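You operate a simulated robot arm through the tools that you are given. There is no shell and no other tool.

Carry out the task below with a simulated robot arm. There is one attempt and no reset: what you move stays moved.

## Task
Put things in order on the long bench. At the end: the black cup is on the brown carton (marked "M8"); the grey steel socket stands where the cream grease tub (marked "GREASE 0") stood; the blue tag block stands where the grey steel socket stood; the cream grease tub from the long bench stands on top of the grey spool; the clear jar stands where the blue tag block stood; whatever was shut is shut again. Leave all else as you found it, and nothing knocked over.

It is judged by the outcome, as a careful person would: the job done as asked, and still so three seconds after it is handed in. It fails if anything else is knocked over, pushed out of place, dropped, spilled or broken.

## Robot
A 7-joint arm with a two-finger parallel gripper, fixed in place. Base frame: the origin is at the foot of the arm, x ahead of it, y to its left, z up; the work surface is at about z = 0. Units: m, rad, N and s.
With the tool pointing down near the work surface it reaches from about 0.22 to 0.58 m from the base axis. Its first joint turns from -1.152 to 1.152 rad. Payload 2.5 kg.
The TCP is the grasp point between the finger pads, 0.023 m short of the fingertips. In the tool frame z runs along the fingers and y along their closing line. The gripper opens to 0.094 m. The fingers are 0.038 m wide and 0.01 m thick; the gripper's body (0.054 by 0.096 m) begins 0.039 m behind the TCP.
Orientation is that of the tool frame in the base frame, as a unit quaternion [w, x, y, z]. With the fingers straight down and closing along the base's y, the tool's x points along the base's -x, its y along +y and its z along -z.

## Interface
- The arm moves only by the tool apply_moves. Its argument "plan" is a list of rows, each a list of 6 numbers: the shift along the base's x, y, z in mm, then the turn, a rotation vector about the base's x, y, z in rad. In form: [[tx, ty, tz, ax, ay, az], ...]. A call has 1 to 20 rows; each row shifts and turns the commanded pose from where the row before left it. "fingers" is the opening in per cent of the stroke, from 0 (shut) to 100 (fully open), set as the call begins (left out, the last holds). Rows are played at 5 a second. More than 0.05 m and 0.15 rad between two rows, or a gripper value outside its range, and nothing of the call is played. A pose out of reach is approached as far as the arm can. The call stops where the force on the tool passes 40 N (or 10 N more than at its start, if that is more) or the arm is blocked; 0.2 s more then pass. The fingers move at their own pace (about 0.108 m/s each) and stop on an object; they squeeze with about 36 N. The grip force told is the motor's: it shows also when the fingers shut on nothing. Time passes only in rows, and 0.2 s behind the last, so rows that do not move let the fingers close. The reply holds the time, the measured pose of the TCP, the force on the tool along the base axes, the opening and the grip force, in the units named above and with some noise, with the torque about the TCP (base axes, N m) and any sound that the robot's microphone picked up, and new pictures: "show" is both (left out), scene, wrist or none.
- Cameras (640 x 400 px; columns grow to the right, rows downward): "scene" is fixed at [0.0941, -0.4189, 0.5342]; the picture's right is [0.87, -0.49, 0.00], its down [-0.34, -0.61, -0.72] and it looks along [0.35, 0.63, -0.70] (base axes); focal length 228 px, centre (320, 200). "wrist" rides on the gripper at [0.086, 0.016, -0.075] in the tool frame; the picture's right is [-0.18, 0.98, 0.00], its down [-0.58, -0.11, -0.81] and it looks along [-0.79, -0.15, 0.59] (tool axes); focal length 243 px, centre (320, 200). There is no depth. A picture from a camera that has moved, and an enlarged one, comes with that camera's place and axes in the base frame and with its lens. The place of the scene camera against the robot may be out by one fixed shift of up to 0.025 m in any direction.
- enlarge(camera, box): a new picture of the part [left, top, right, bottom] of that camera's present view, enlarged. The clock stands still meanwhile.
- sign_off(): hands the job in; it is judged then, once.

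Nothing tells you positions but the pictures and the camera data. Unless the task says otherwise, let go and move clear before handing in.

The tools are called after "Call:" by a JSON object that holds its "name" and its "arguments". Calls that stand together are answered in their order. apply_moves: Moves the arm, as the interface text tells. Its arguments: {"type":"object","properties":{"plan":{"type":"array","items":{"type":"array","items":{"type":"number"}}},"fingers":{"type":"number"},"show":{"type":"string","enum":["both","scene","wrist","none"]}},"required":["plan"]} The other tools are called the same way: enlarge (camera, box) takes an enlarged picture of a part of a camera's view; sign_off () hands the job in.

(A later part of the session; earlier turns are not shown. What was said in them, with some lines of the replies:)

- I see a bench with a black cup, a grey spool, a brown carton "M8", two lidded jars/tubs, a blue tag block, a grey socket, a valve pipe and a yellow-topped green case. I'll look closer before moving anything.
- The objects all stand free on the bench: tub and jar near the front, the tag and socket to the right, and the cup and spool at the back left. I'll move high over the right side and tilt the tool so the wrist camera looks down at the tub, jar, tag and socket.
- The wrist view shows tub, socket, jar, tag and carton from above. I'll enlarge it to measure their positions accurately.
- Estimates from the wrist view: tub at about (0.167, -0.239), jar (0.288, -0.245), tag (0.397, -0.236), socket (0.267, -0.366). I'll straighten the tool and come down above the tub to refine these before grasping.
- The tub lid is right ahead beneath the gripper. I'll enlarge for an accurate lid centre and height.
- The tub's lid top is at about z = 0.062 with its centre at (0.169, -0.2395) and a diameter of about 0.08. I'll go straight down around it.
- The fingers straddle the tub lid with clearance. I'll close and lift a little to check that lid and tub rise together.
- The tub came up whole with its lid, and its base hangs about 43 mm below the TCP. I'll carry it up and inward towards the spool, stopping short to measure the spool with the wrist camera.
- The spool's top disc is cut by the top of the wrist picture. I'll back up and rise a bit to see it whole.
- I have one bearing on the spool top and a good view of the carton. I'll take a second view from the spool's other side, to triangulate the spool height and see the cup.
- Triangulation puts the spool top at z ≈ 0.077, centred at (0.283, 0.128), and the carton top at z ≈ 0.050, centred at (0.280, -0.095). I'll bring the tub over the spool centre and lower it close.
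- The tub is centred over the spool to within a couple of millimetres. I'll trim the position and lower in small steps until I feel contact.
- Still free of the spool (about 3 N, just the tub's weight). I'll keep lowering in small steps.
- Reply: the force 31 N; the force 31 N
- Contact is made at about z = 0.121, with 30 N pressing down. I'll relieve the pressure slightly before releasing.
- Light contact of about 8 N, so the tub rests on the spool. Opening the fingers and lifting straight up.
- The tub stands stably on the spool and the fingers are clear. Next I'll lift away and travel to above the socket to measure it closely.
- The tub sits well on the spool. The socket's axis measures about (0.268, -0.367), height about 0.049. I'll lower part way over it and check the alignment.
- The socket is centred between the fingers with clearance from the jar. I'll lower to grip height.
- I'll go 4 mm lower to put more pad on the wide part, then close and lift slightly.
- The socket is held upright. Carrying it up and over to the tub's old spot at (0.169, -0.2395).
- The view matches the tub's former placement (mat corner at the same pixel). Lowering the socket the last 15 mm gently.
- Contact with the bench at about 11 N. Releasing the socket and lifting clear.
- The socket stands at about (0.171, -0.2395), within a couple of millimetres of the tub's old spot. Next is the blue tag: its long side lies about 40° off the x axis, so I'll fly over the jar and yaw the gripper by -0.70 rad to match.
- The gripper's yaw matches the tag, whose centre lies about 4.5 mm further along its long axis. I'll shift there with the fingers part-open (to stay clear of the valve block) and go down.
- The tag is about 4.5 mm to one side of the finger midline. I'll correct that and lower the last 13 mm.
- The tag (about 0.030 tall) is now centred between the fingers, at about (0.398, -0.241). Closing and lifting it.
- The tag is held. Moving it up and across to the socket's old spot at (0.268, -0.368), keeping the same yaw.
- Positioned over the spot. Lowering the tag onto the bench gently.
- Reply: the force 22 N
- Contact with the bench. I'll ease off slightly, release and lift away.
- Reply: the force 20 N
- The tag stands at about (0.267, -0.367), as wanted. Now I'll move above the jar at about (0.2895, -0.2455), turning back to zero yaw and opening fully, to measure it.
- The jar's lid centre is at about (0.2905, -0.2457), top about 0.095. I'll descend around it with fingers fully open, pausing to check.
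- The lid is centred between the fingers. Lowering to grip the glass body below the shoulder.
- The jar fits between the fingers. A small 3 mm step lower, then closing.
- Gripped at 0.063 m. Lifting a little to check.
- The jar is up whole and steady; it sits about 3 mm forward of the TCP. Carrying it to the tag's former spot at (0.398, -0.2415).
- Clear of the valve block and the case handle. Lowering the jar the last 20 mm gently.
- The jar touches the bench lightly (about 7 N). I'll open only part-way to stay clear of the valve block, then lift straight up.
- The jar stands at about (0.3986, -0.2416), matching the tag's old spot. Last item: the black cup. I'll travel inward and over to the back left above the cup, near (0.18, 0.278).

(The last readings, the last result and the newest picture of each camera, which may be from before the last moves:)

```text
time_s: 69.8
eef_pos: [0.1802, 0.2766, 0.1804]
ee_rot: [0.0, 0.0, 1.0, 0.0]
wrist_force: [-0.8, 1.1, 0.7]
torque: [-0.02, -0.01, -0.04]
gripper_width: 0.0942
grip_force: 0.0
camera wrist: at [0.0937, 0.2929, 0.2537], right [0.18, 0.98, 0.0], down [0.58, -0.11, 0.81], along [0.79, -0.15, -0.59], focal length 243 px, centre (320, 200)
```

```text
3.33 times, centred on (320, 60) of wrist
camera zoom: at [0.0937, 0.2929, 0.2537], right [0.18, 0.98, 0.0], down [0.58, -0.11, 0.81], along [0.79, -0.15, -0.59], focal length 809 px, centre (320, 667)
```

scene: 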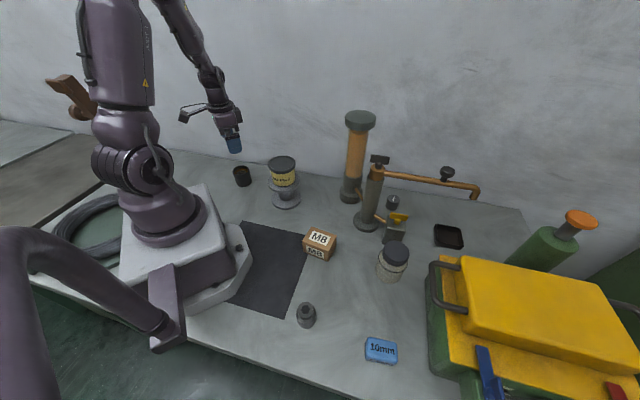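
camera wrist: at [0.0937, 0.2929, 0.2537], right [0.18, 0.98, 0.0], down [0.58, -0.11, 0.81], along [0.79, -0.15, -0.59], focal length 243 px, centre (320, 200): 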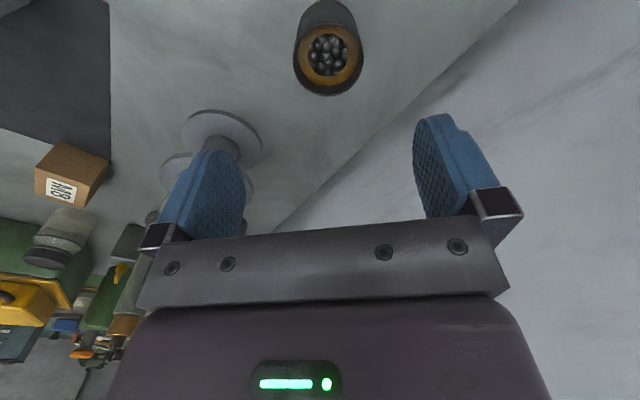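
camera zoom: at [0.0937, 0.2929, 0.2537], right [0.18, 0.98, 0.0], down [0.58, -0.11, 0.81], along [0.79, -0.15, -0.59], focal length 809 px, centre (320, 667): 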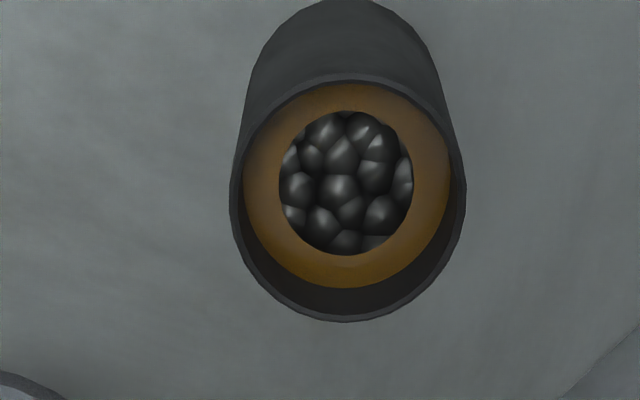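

The cup, holding metal shot, is centred near (0.1825, 0.283) with its rim at about z = 0.057. I'll shift over it and come down part way with the fingers wide open.

Call:
{"name": "apply_moves", "arguments": {"plan": [[2.5, 6.3, -20, 0, 0, 0], [0, 0, -30, 0, 0, 0], [0, 0, -30, 0, 0, 0], [0, 0, 0, 0, 0, 0], [0, 0, 0, 0, 0, 0]], "show": "both"}}

```text
time_s: 71.0
eef_pos: [0.1837, 0.2858, 0.0998]
ee_rot: [0.0, 0.0, 1.0, -0.001]
wrist_force: [0.2, -0.2, -0.6]
torque: [-0.03, -0.04, -0.01]
gripper_width: 0.094
grip_force: 0.0
camera wrist: at [0.0975, 0.3021, 0.1734], right [0.18, 0.98, 0.0], down [0.58, -0.11, 0.81], along [0.79, -0.15, -0.59], focal length 243 px, centre (320, 200)
```

scene: 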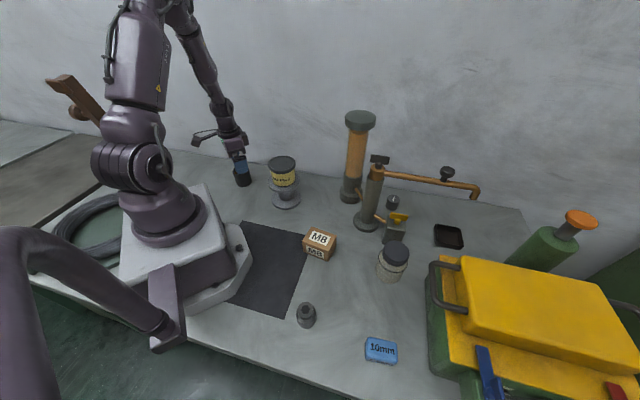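
wrist: 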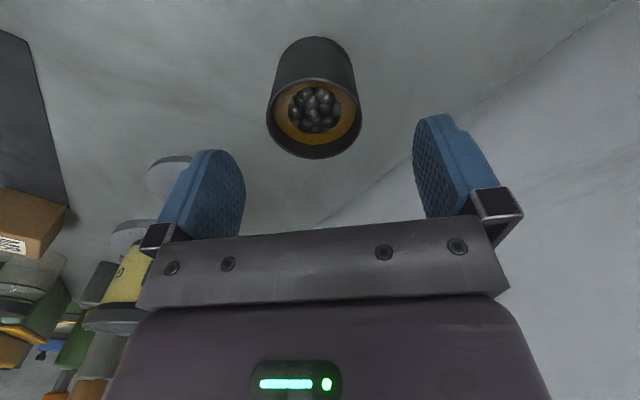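

The cup is about 3.5 mm to one side of the midline; I'll correct that and descend to grip height.

Call:
{"name": "apply_moves", "arguments": {"plan": [[0, -3.4, -15, 0, 0, 0], [0, 0, -25, 0, 0, 0], [0, 0, -18, 0, 0, 0], [0, 0, -5, 0, 0, 0], [0, 0, 0, 0, 0, 0], [0, 0, 0, 0, 0, 0]], "show": "both"}}

```text
time_s: 72.4
eef_pos: [0.1852, 0.2819, 0.0365]
ee_rot: [0.0, 0.0, 1.0, -0.001]
wrist_force: [0.1, -0.2, -0.6]
torque: [-0.02, 0.0, -0.01]
gripper_width: 0.0938
grip_force: 0.0
camera wrist: at [0.0986, 0.2986, 0.1093], right [0.18, 0.98, 0.0], down [0.58, -0.11, 0.81], along [0.79, -0.15, -0.59], focal length 243 px, centre (320, 200)
```

scene: 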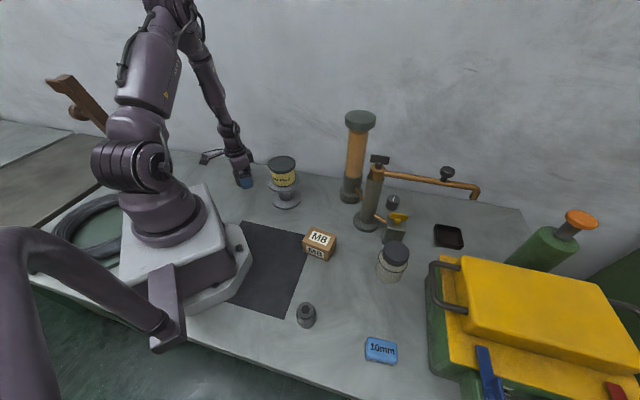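
wrist: 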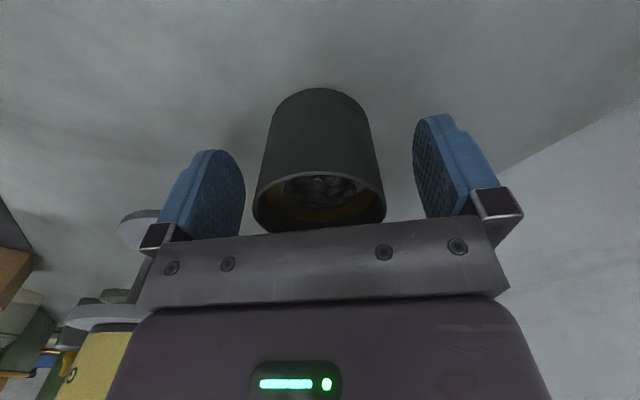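

The cup is centred. Closing on it and lifting slowly, keeping it level.

Call:
{"name": "apply_moves", "arguments": {"plan": [[0, 0, 0, 0, 0, 0], [0, 0, 0, 0, 0, 0], [0, 0, 0, 0, 0, 0], [0, 0, 0, 0, 0, 0]], "fingers": 0, "show": "none"}}

Call:
{"name": "apply_moves", "arguments": {"plan": [[0, 0, 3, 0, 0, 0], [0, 0, 7, 0, 0, 0], [0, 0, 10, 0, 0, 0], [0, 0, 0, 0, 0, 0]], "show": "both"}}

```text
time_s: 73.4
eef_pos: [0.1857, 0.283, 0.0348]
ee_rot: [0.001, 0.0, 1.0, 0.0]
wrist_force: [-0.3, 0.4, -0.2]
torque: [0.04, -0.06, -0.02]
gripper_width: 0.0555
grip_force: 35.6
```

```text
time_s: 74.4
eef_pos: [0.1838, 0.2815, 0.0553]
ee_rot: [0.0, 0.0, 1.0, -0.001]
wrist_force: [-0.9, -0.3, -3.1]
torque: [0.0, -0.02, 0.0]
gripper_width: 0.0557
grip_force: 35.9
camera wrist: at [0.0973, 0.2976, 0.1298], right [0.18, 0.98, 0.0], down [0.58, -0.11, 0.81], along [0.79, -0.15, -0.59], focal length 243 px, centre (320, 200)
```

scene: 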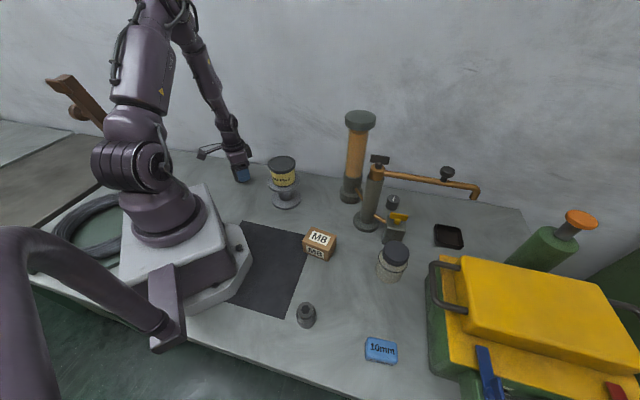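
wrist: 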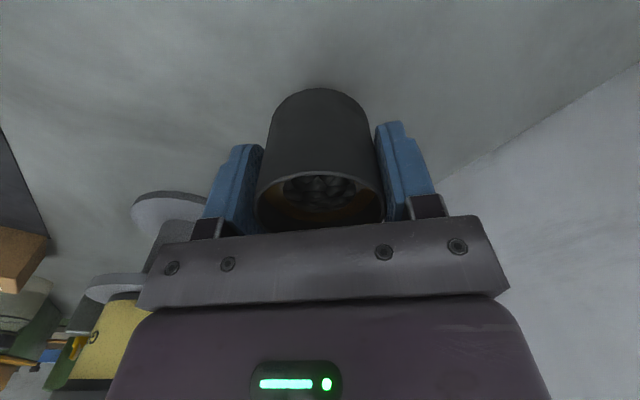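

The cup is held level (0.0556 wide). Lifting high and carrying it smoothly past the spool toward the carton.

Call:
{"name": "apply_moves", "arguments": {"plan": [[0, 0, 10, 0, 0, 0], [0, 0, 20, 0, 0, 0], [0, 0, 28, 0, 0, 0], [0, 0, 30, 0, 0, 0], [0, 0, 30, 0, 0, 0], [0, 0, 30, 0, 0, 0], [0, 0, 27, 0, 0, 0], [0, 0, 15, 0, 0, 0], [0, 0, 5, 0, 0, 0], [6, -10, 0, 0, 0, 0], [13, -22, 0, 0, 0, 0], [16, -27, 0, 0, 0, 0], [15, -27, 0, 0, 0, 0], [12, -27, 0, 0, 0, 0], [6, -27, 0, 0, 0, 0], [3, -27, 0, 0, 0, 0], [3, -27, 0, 0, 0, 0], [3, -27, 0, 0, 0, 0], [2, -20, 0, 0, 0, 0], [0, -10, 0, 0, 0, 0]], "show": "both"}}

```text
time_s: 78.6
eef_pos: [0.2642, 0.0298, 0.252]
ee_rot: [0.001, 0.001, 1.0, 0.0]
wrist_force: [-0.4, 0.3, -3.1]
torque: [-0.03, 0.02, 0.0]
gripper_width: 0.0553
grip_force: 36.5
camera wrist: at [0.1779, 0.0455, 0.325], right [0.18, 0.98, 0.0], down [0.58, -0.11, 0.81], along [0.79, -0.15, -0.59], focal length 243 px, centre (320, 200)
```

scene: 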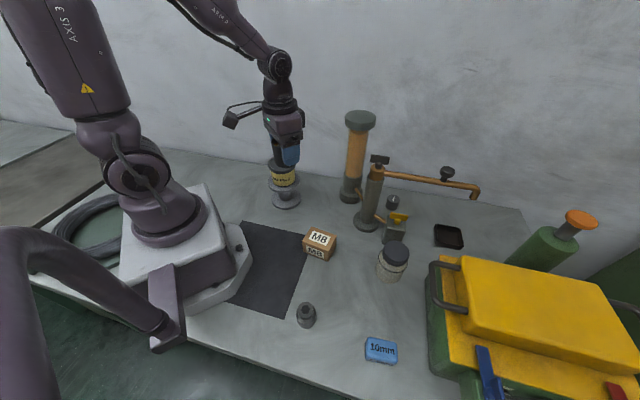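
wrist: 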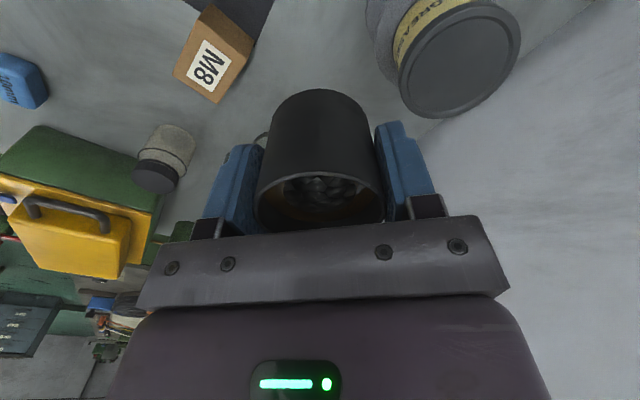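

Call:
{"name": "enlarge", "arguments": {"camera": "wrist", "box": [140, 0, 300, 110]}}

Call:
{"name": "enlarge", "arguments": {"camera": "scene", "box": [240, 120, 360, 210]}}

```text
3.64 times, centred on (220, 55) of wrist
camera zoom: at [0.1779, 0.0455, 0.325], right [0.18, 0.98, 0.0], down [0.58, -0.11, 0.81], along [0.79, -0.15, -0.59], focal length 882 px, centre (684, 727)
```

zoom: 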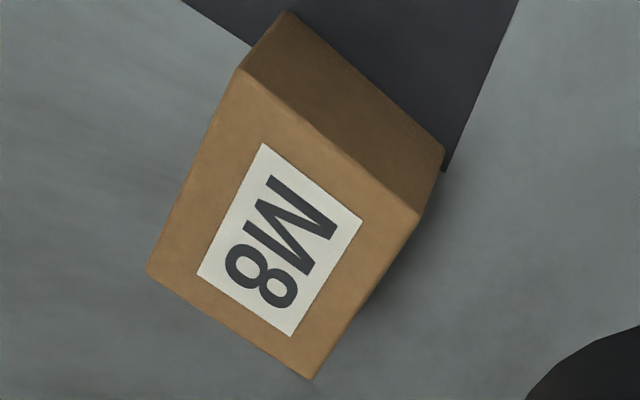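

```text
4.44 times, centred on (300, 165) of scene
camera zoom: at [0.0941, -0.4189, 0.5342], right [0.87, -0.49, 0.0], down [-0.34, -0.61, -0.72], along [0.35, 0.63, -0.7], focal length 1014 px, centre (409, 356)
```

zoom: 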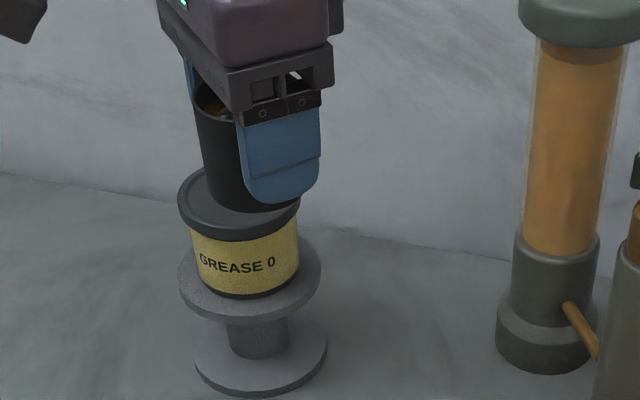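

The carton's top is re-measured at centre (0.281, -0.0965), z ≈ 0.05. I'll move over it and lower part way.

Call:
{"name": "apply_moves", "arguments": {"plan": [[2, -10, 0, 0, 0, 0], [3, -20, 0, 0, 0, 0], [4, -27, 0, 0, 0, 0], [4, -27, 0, 0, 0, 0], [3, -22, 0, 0, 0, 0], [2, -15, 0, 0, 0, 0], [0, -5.5, -5, 0, 0, 0], [0, 0, -15, 0, 0, 0], [0, 0, -25, 0, 0, 0], [0, 0, -28, 0, 0, 0], [0, 0, -28, 0, 0, 0], [0, 0, -22, 0, 0, 0], [0, 0, -10, 0, 0, 0], [0, 0, -4, 0, 0, 0], [0, 0, 0, 0, 0, 0], [0, 0, 0, 0, 0, 0]], "show": "both"}}

Call:
{"name": "enlarge", "arguments": {"camera": "scene", "box": [270, 190, 370, 270]}}

Call:
{"name": "enlarge", "arguments": {"camera": "wrist", "box": [220, 0, 420, 130]}}

```text
time_s: 82.0
eef_pos: [0.2809, -0.0984, 0.1144]
ee_rot: [0.0, 0.001, 1.0, 0.001]
wrist_force: [-0.2, 0.2, -3.1]
torque: [-0.01, -0.02, -0.02]
gripper_width: 0.0556
grip_force: 36.2
camera wrist: at [0.1945, -0.0822, 0.1877], right [0.18, 0.98, 0.0], down [0.58, -0.11, 0.81], along [0.79, -0.15, -0.59], focal length 243 px, centre (320, 200)
```

scene: 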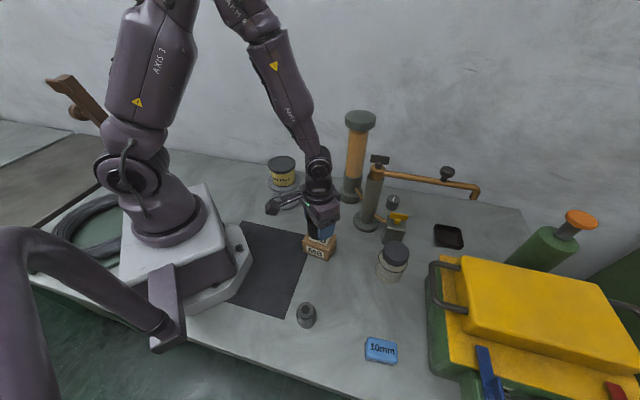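
wrist: 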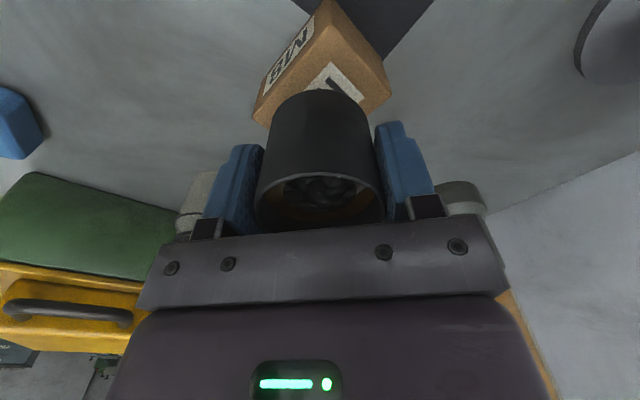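

```text
5.00 times, centred on (320, 230) of scene
camera zoom: at [0.0941, -0.4189, 0.5342], right [0.87, -0.49, 0.0], down [-0.34, -0.61, -0.72], along [0.35, 0.63, -0.7], focal length 1140 px, centre (320, 50)
```

zoom: 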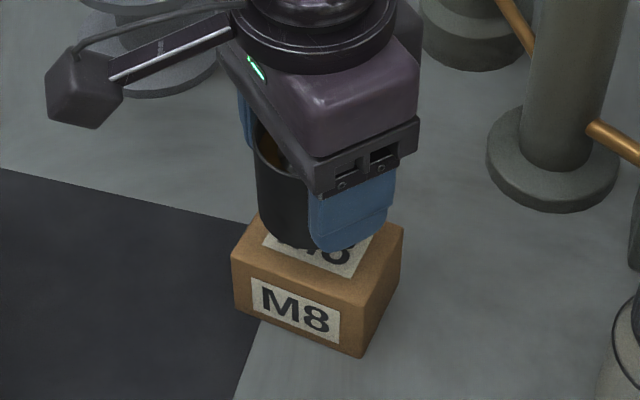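

```text
3.08 times, centred on (320, 65) of wrist
camera zoom: at [0.1945, -0.0822, 0.1877], right [0.18, 0.98, 0.0], down [0.58, -0.11, 0.81], along [0.79, -0.15, -0.59], focal length 746 px, centre (320, 615)
```

zoom: 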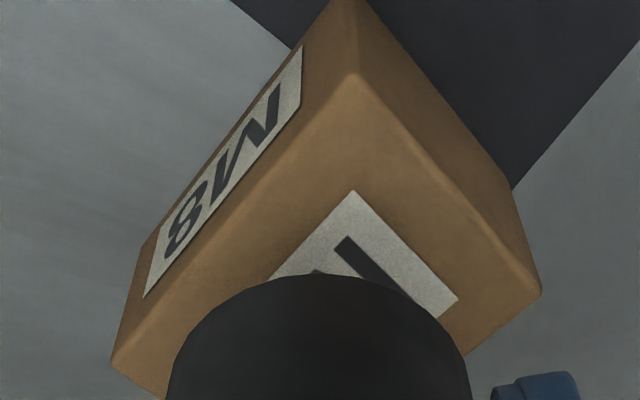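

The cup is over the carton centre to within about 2 mm. I'll trim the position and lower in small steps until it touches.

Call:
{"name": "apply_moves", "arguments": {"plan": [[1, -0.5, -7, 0, 0, 0], [1, 0, -8, 0, 0, 0], [0, 0, -6, 0, 0, 0], [0, 0, -2, 0, 0, 0], [0, 0, 0, 0, 0, 0]], "show": "none"}}

Call:
{"name": "apply_moves", "arguments": {"plan": [[0, 0, -1, 0, 0, 0], [0, 0, -1, 0, 0, 0], [0, 0, 0, 0, 0, 0]], "show": "none"}}

Call:
{"name": "apply_moves", "arguments": {"plan": [[0, 0, -1, 0, 0, 0], [0, 0, 0, 0, 0, 0]], "show": "none"}}

```text
time_s: 83.2
eef_pos: [0.2847, -0.0988, 0.0909]
ee_rot: [0.0, 0.0, 1.0, 0.0]
wrist_force: [0.3, 0.1, -3.1]
torque: [0.03, 0.04, 0.02]
gripper_width: 0.0554
grip_force: 36.2
```

```text
time_s: 84.0
eef_pos: [0.2839, -0.0969, 0.0893]
ee_rot: [0.0, 0.0, 1.0, 0.001]
wrist_force: [0.5, 0.0, -3.9]
torque: [-0.01, -0.02, 0.03]
gripper_width: 0.0554
grip_force: 36.0
```

```text
time_s: 84.6
eef_pos: [0.2846, -0.0974, 0.0885]
ee_rot: [0.0, 0.0, 1.0, 0.0]
wrist_force: [0.6, -0.1, -4.3]
torque: [-0.02, 0.02, 0.02]
gripper_width: 0.0556
grip_force: 36.0
```

Call:
{"name": "apply_moves", "arguments": {"plan": [[0, 0, -1, 0, 0, 0], [0, 0, 0, 0, 0, 0]], "show": "scene"}}

Call:
{"name": "enlarge", "arguments": {"camera": "scene", "box": [270, 190, 370, 270]}}

```text
time_s: 85.2
eef_pos: [0.2822, -0.0981, 0.0878]
ee_rot: [0.001, 0.001, 1.0, 0.0]
wrist_force: [1.0, 0.4, -2.6]
torque: [-0.01, -0.04, 0.0]
gripper_width: 0.0553
grip_force: 36.2
```

scene: 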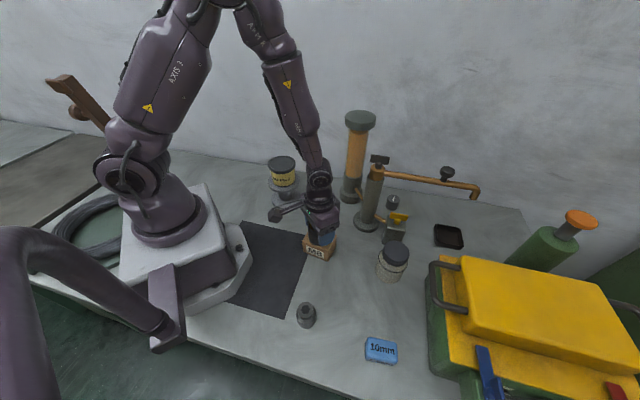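

```text
5.00 times, centred on (320, 230) of scene
camera zoom: at [0.0941, -0.4189, 0.5342], right [0.87, -0.49, 0.0], down [-0.34, -0.61, -0.72], along [0.35, 0.63, -0.7], focal length 1140 px, centre (320, 50)
```

zoom: 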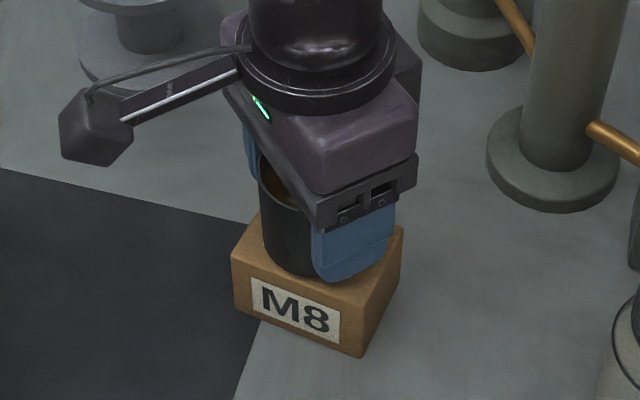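

Call:
{"name": "apply_moves", "arguments": {"plan": [[0, 0, -0.8, 0, 0, 0], [0, 0, 0, 0, 0, 0]], "show": "none"}}

Call:
{"name": "apply_moves", "arguments": {"plan": [[0, 0, -0.6, 0, 0, 0], [0, 0, 0, 0, 0, 0]], "show": "none"}}

```text
time_s: 85.8
eef_pos: [0.2831, -0.0968, 0.0863]
ee_rot: [-0.001, 0.0, 1.0, 0.0]
wrist_force: [0.5, 0.3, -2.9]
torque: [0.01, 0.0, -0.02]
gripper_width: 0.0555
grip_force: 35.9
```

```text
time_s: 86.4
eef_pos: [0.2836, -0.0973, 0.0854]
ee_rot: [0.0, 0.0, 1.0, 0.0]
wrist_force: [0.2, 0.2, -3.2]
torque: [0.02, -0.01, 0.0]
gripper_width: 0.0557
grip_force: 36.1
```

Call:
{"name": "apply_moves", "arguments": {"plan": [[0, 0, -0.6, 0, 0, 0], [0, 0, 0, 0, 0, 0]], "show": "none"}}

Call:
{"name": "apply_moves", "arguments": {"plan": [[0, 0, -0.6, 0, 0, 0], [0, 0, 0, 0, 0, 0]], "show": "none"}}

```text
time_s: 87.0
eef_pos: [0.2833, -0.097, 0.086]
ee_rot: [0.0, 0.0, 1.0, 0.0]
wrist_force: [-1.7, -3.0, 4.8]
torque: [-0.02, 0.1, 0.02]
gripper_width: 0.0555
grip_force: 36.0
```

```text
time_s: 87.6
eef_pos: [0.2838, -0.0972, 0.0851]
ee_rot: [0.001, 0.0, 1.0, 0.0]
wrist_force: [-3.1, 1.2, 27.9]
torque: [-0.01, 0.19, -0.05]
gripper_width: 0.0555
grip_force: 35.8
```

Contact is made. Easing the pressure, then releasing.

Call:
{"name": "apply_moves", "arguments": {"plan": [[0, 0, 0.5, 0, 0, 0], [0, 0, 0, 0, 0, 0]], "show": "none"}}

Call:
{"name": "apply_moves", "arguments": {"plan": [[0, 0, 0, 0, 0, 0], [0, 0, 0, 0, 0, 0], [0, 0, 0, 0, 0, 0]], "fingers": 100, "show": "both"}}

Call:
{"name": "enlarge", "arguments": {"camera": "scene", "box": [270, 190, 370, 270]}}

```text
time_s: 88.2
eef_pos: [0.2842, -0.097, 0.084]
ee_rot: [0.0, 0.0, 1.0, 0.0]
wrist_force: [-0.6, 2.9, 28.3]
torque: [-0.04, 0.0, -0.03]
gripper_width: 0.0555
grip_force: 35.7
```

```text
time_s: 89.0
eef_pos: [0.2832, -0.0972, 0.0848]
ee_rot: [0.0, 0.0, 1.0, 0.0]
wrist_force: [-0.2, 0.0, -0.5]
torque: [0.01, 0.01, -0.01]
gripper_width: 0.094
grip_force: 0.0
camera wrist: at [0.1964, -0.081, 0.1584], right [0.18, 0.98, 0.0], down [0.58, -0.11, 0.81], along [0.79, -0.15, -0.59], focal length 243 px, centre (320, 200)
```

scene: 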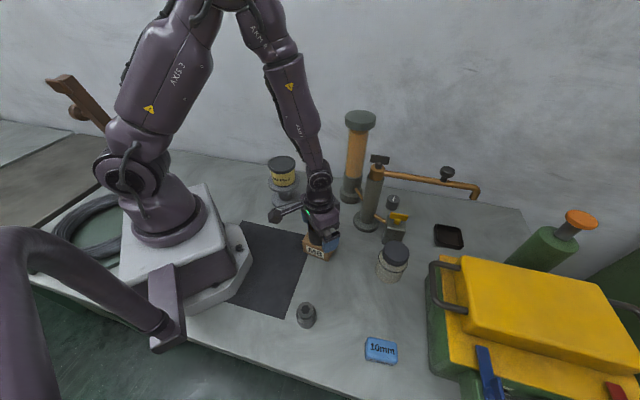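
wrist: 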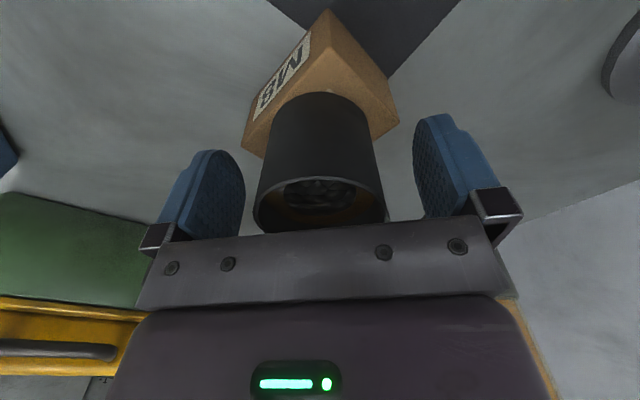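

```text
5.00 times, centred on (320, 230) of scene
camera zoom: at [0.0941, -0.4189, 0.5342], right [0.87, -0.49, 0.0], down [-0.34, -0.61, -0.72], along [0.35, 0.63, -0.7], focal length 1140 px, centre (320, 50)
```

zoom: 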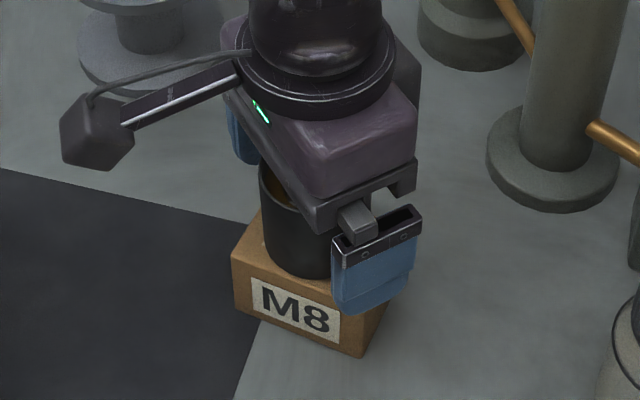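

The cup stands on the carton and the fingers are clear. Lifting straight up to check everything.

Call:
{"name": "apply_moves", "arguments": {"plan": [[0, 0, 10, 0, 0, 0], [0, 0, 25, 0, 0, 0], [0, 0, 35, 0, 0, 0], [0, 0, 40, 0, 0, 0], [0, 0, 40, 0, 0, 0], [-5, 10, 30, 0, 0, 0], [-10, 30, 20, 0, 0, 0], [-10, 40, 0, 0, 0, 0], [0, 40, 0, 0, 0, 0], [0, 0, 0, 0, 0, 0], [0, 0, 0, 0, 0, 0]], "show": "both"}}

Call:
{"name": "enlarge", "arguments": {"camera": "scene", "box": [220, 140, 380, 270]}}

Call:
{"name": "enlarge", "arguments": {"camera": "scene", "box": [270, 220, 470, 380]}}

Call:
{"name": "enlarge", "arguments": {"camera": "wrist", "box": [80, 0, 400, 200]}}

```text
time_s: 91.4
eef_pos: [0.2587, 0.0212, 0.2884]
ee_rot: [0.0, 0.0, 1.0, 0.0]
wrist_force: [0.1, 0.2, 0.0]
torque: [0.02, 0.0, 0.0]
gripper_width: 0.0938
grip_force: 0.1
camera wrist: at [0.1707, 0.0369, 0.3619], right [0.18, 0.98, 0.0], down [0.58, -0.11, 0.81], along [0.79, -0.15, -0.59], focal length 243 px, centre (320, 200)
```

scene: 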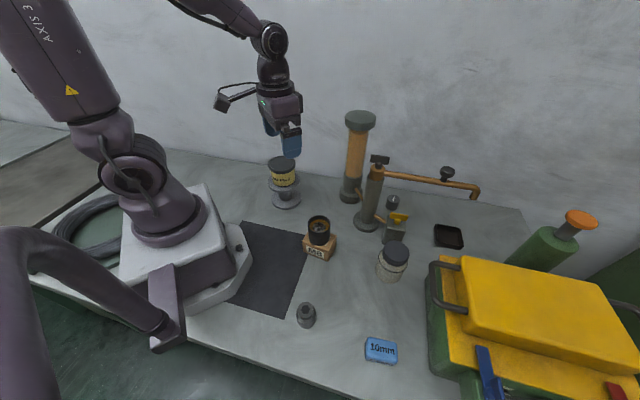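
wrist: 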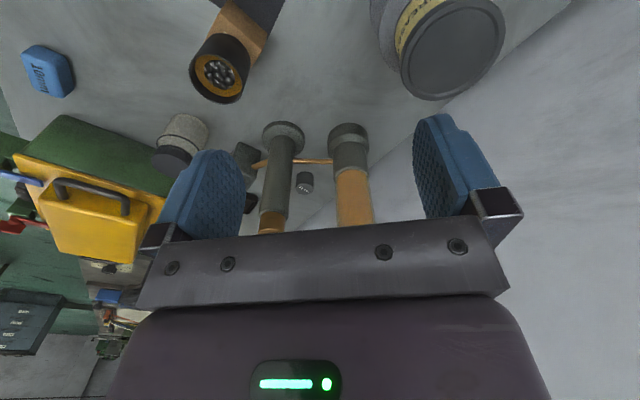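

```text
3.08 times, centred on (300, 205) of scene
camera zoom: at [0.0941, -0.4189, 0.5342], right [0.87, -0.49, 0.0], down [-0.34, -0.61, -0.72], along [0.35, 0.63, -0.7], focal length 702 px, centre (382, 185)
```

zoom: 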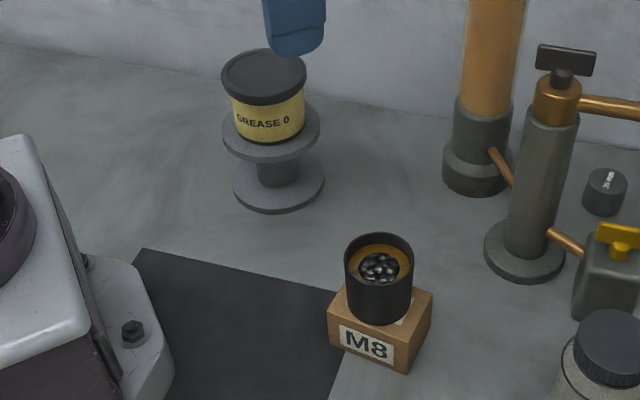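

```text
2.50 times, centred on (370, 300) of scene
camera zoom: at [0.0941, -0.4189, 0.5342], right [0.87, -0.49, 0.0], down [-0.34, -0.61, -0.72], along [0.35, 0.63, -0.7], focal length 570 px, centre (195, -50)
```

zoom: 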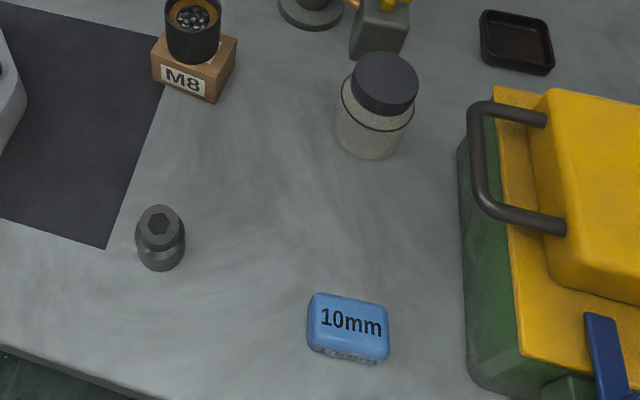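

```text
2.00 times, centred on (240, 100) of wrist
camera zoom: at [0.1707, 0.0369, 0.3619], right [0.18, 0.98, 0.0], down [0.58, -0.11, 0.81], along [0.79, -0.15, -0.59], focal length 485 px, centre (480, 400)
```

zoom: 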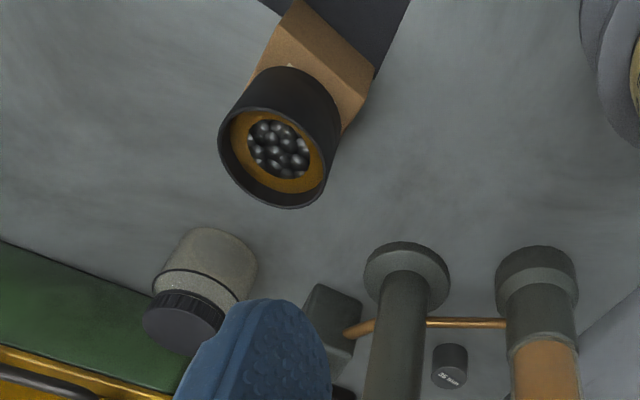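

Everything checks out in the pictures:
- The cup, with its shot still in it, is on the M8 carton.
- The tub is on the spool.
- The socket is at the tub's old spot, the tag at the socket's, and the jar at the tag's.
- Nothing was opened, nothing else moved, and the arm is clear.

Handing in.

Call:
{"name": "sign_off", "arguments": {}}

```text
The job is handed in.
```

The bench is in order as you asked, and I've handed the job in. No result from the judging has come back to me. In the last pictures everything stood upright:

| Item | Where it is now | Checked how |
|---|---|---|
| Black cup | On the brown carton (M8), near its centre, with its metal shot still inside | By eye, from both cameras |
| Cream grease tub | On top of the grey spool, roughly centred | By eye, from both cameras |
| Grey steel socket | Where the tub stood | Within about 3 mm of that spot |
| Blue tag block | Where the socket stood, at the same angle it had before | Within about 2 mm of that spot |
| Clear jar | Where the tag block stood | Within about 1 mm of that spot |

I didn't need to open anything, so whatever was shut is still shut. I saw nothing else moved or knocked over. The arm let go and stopped well above the bench, clear of everything.
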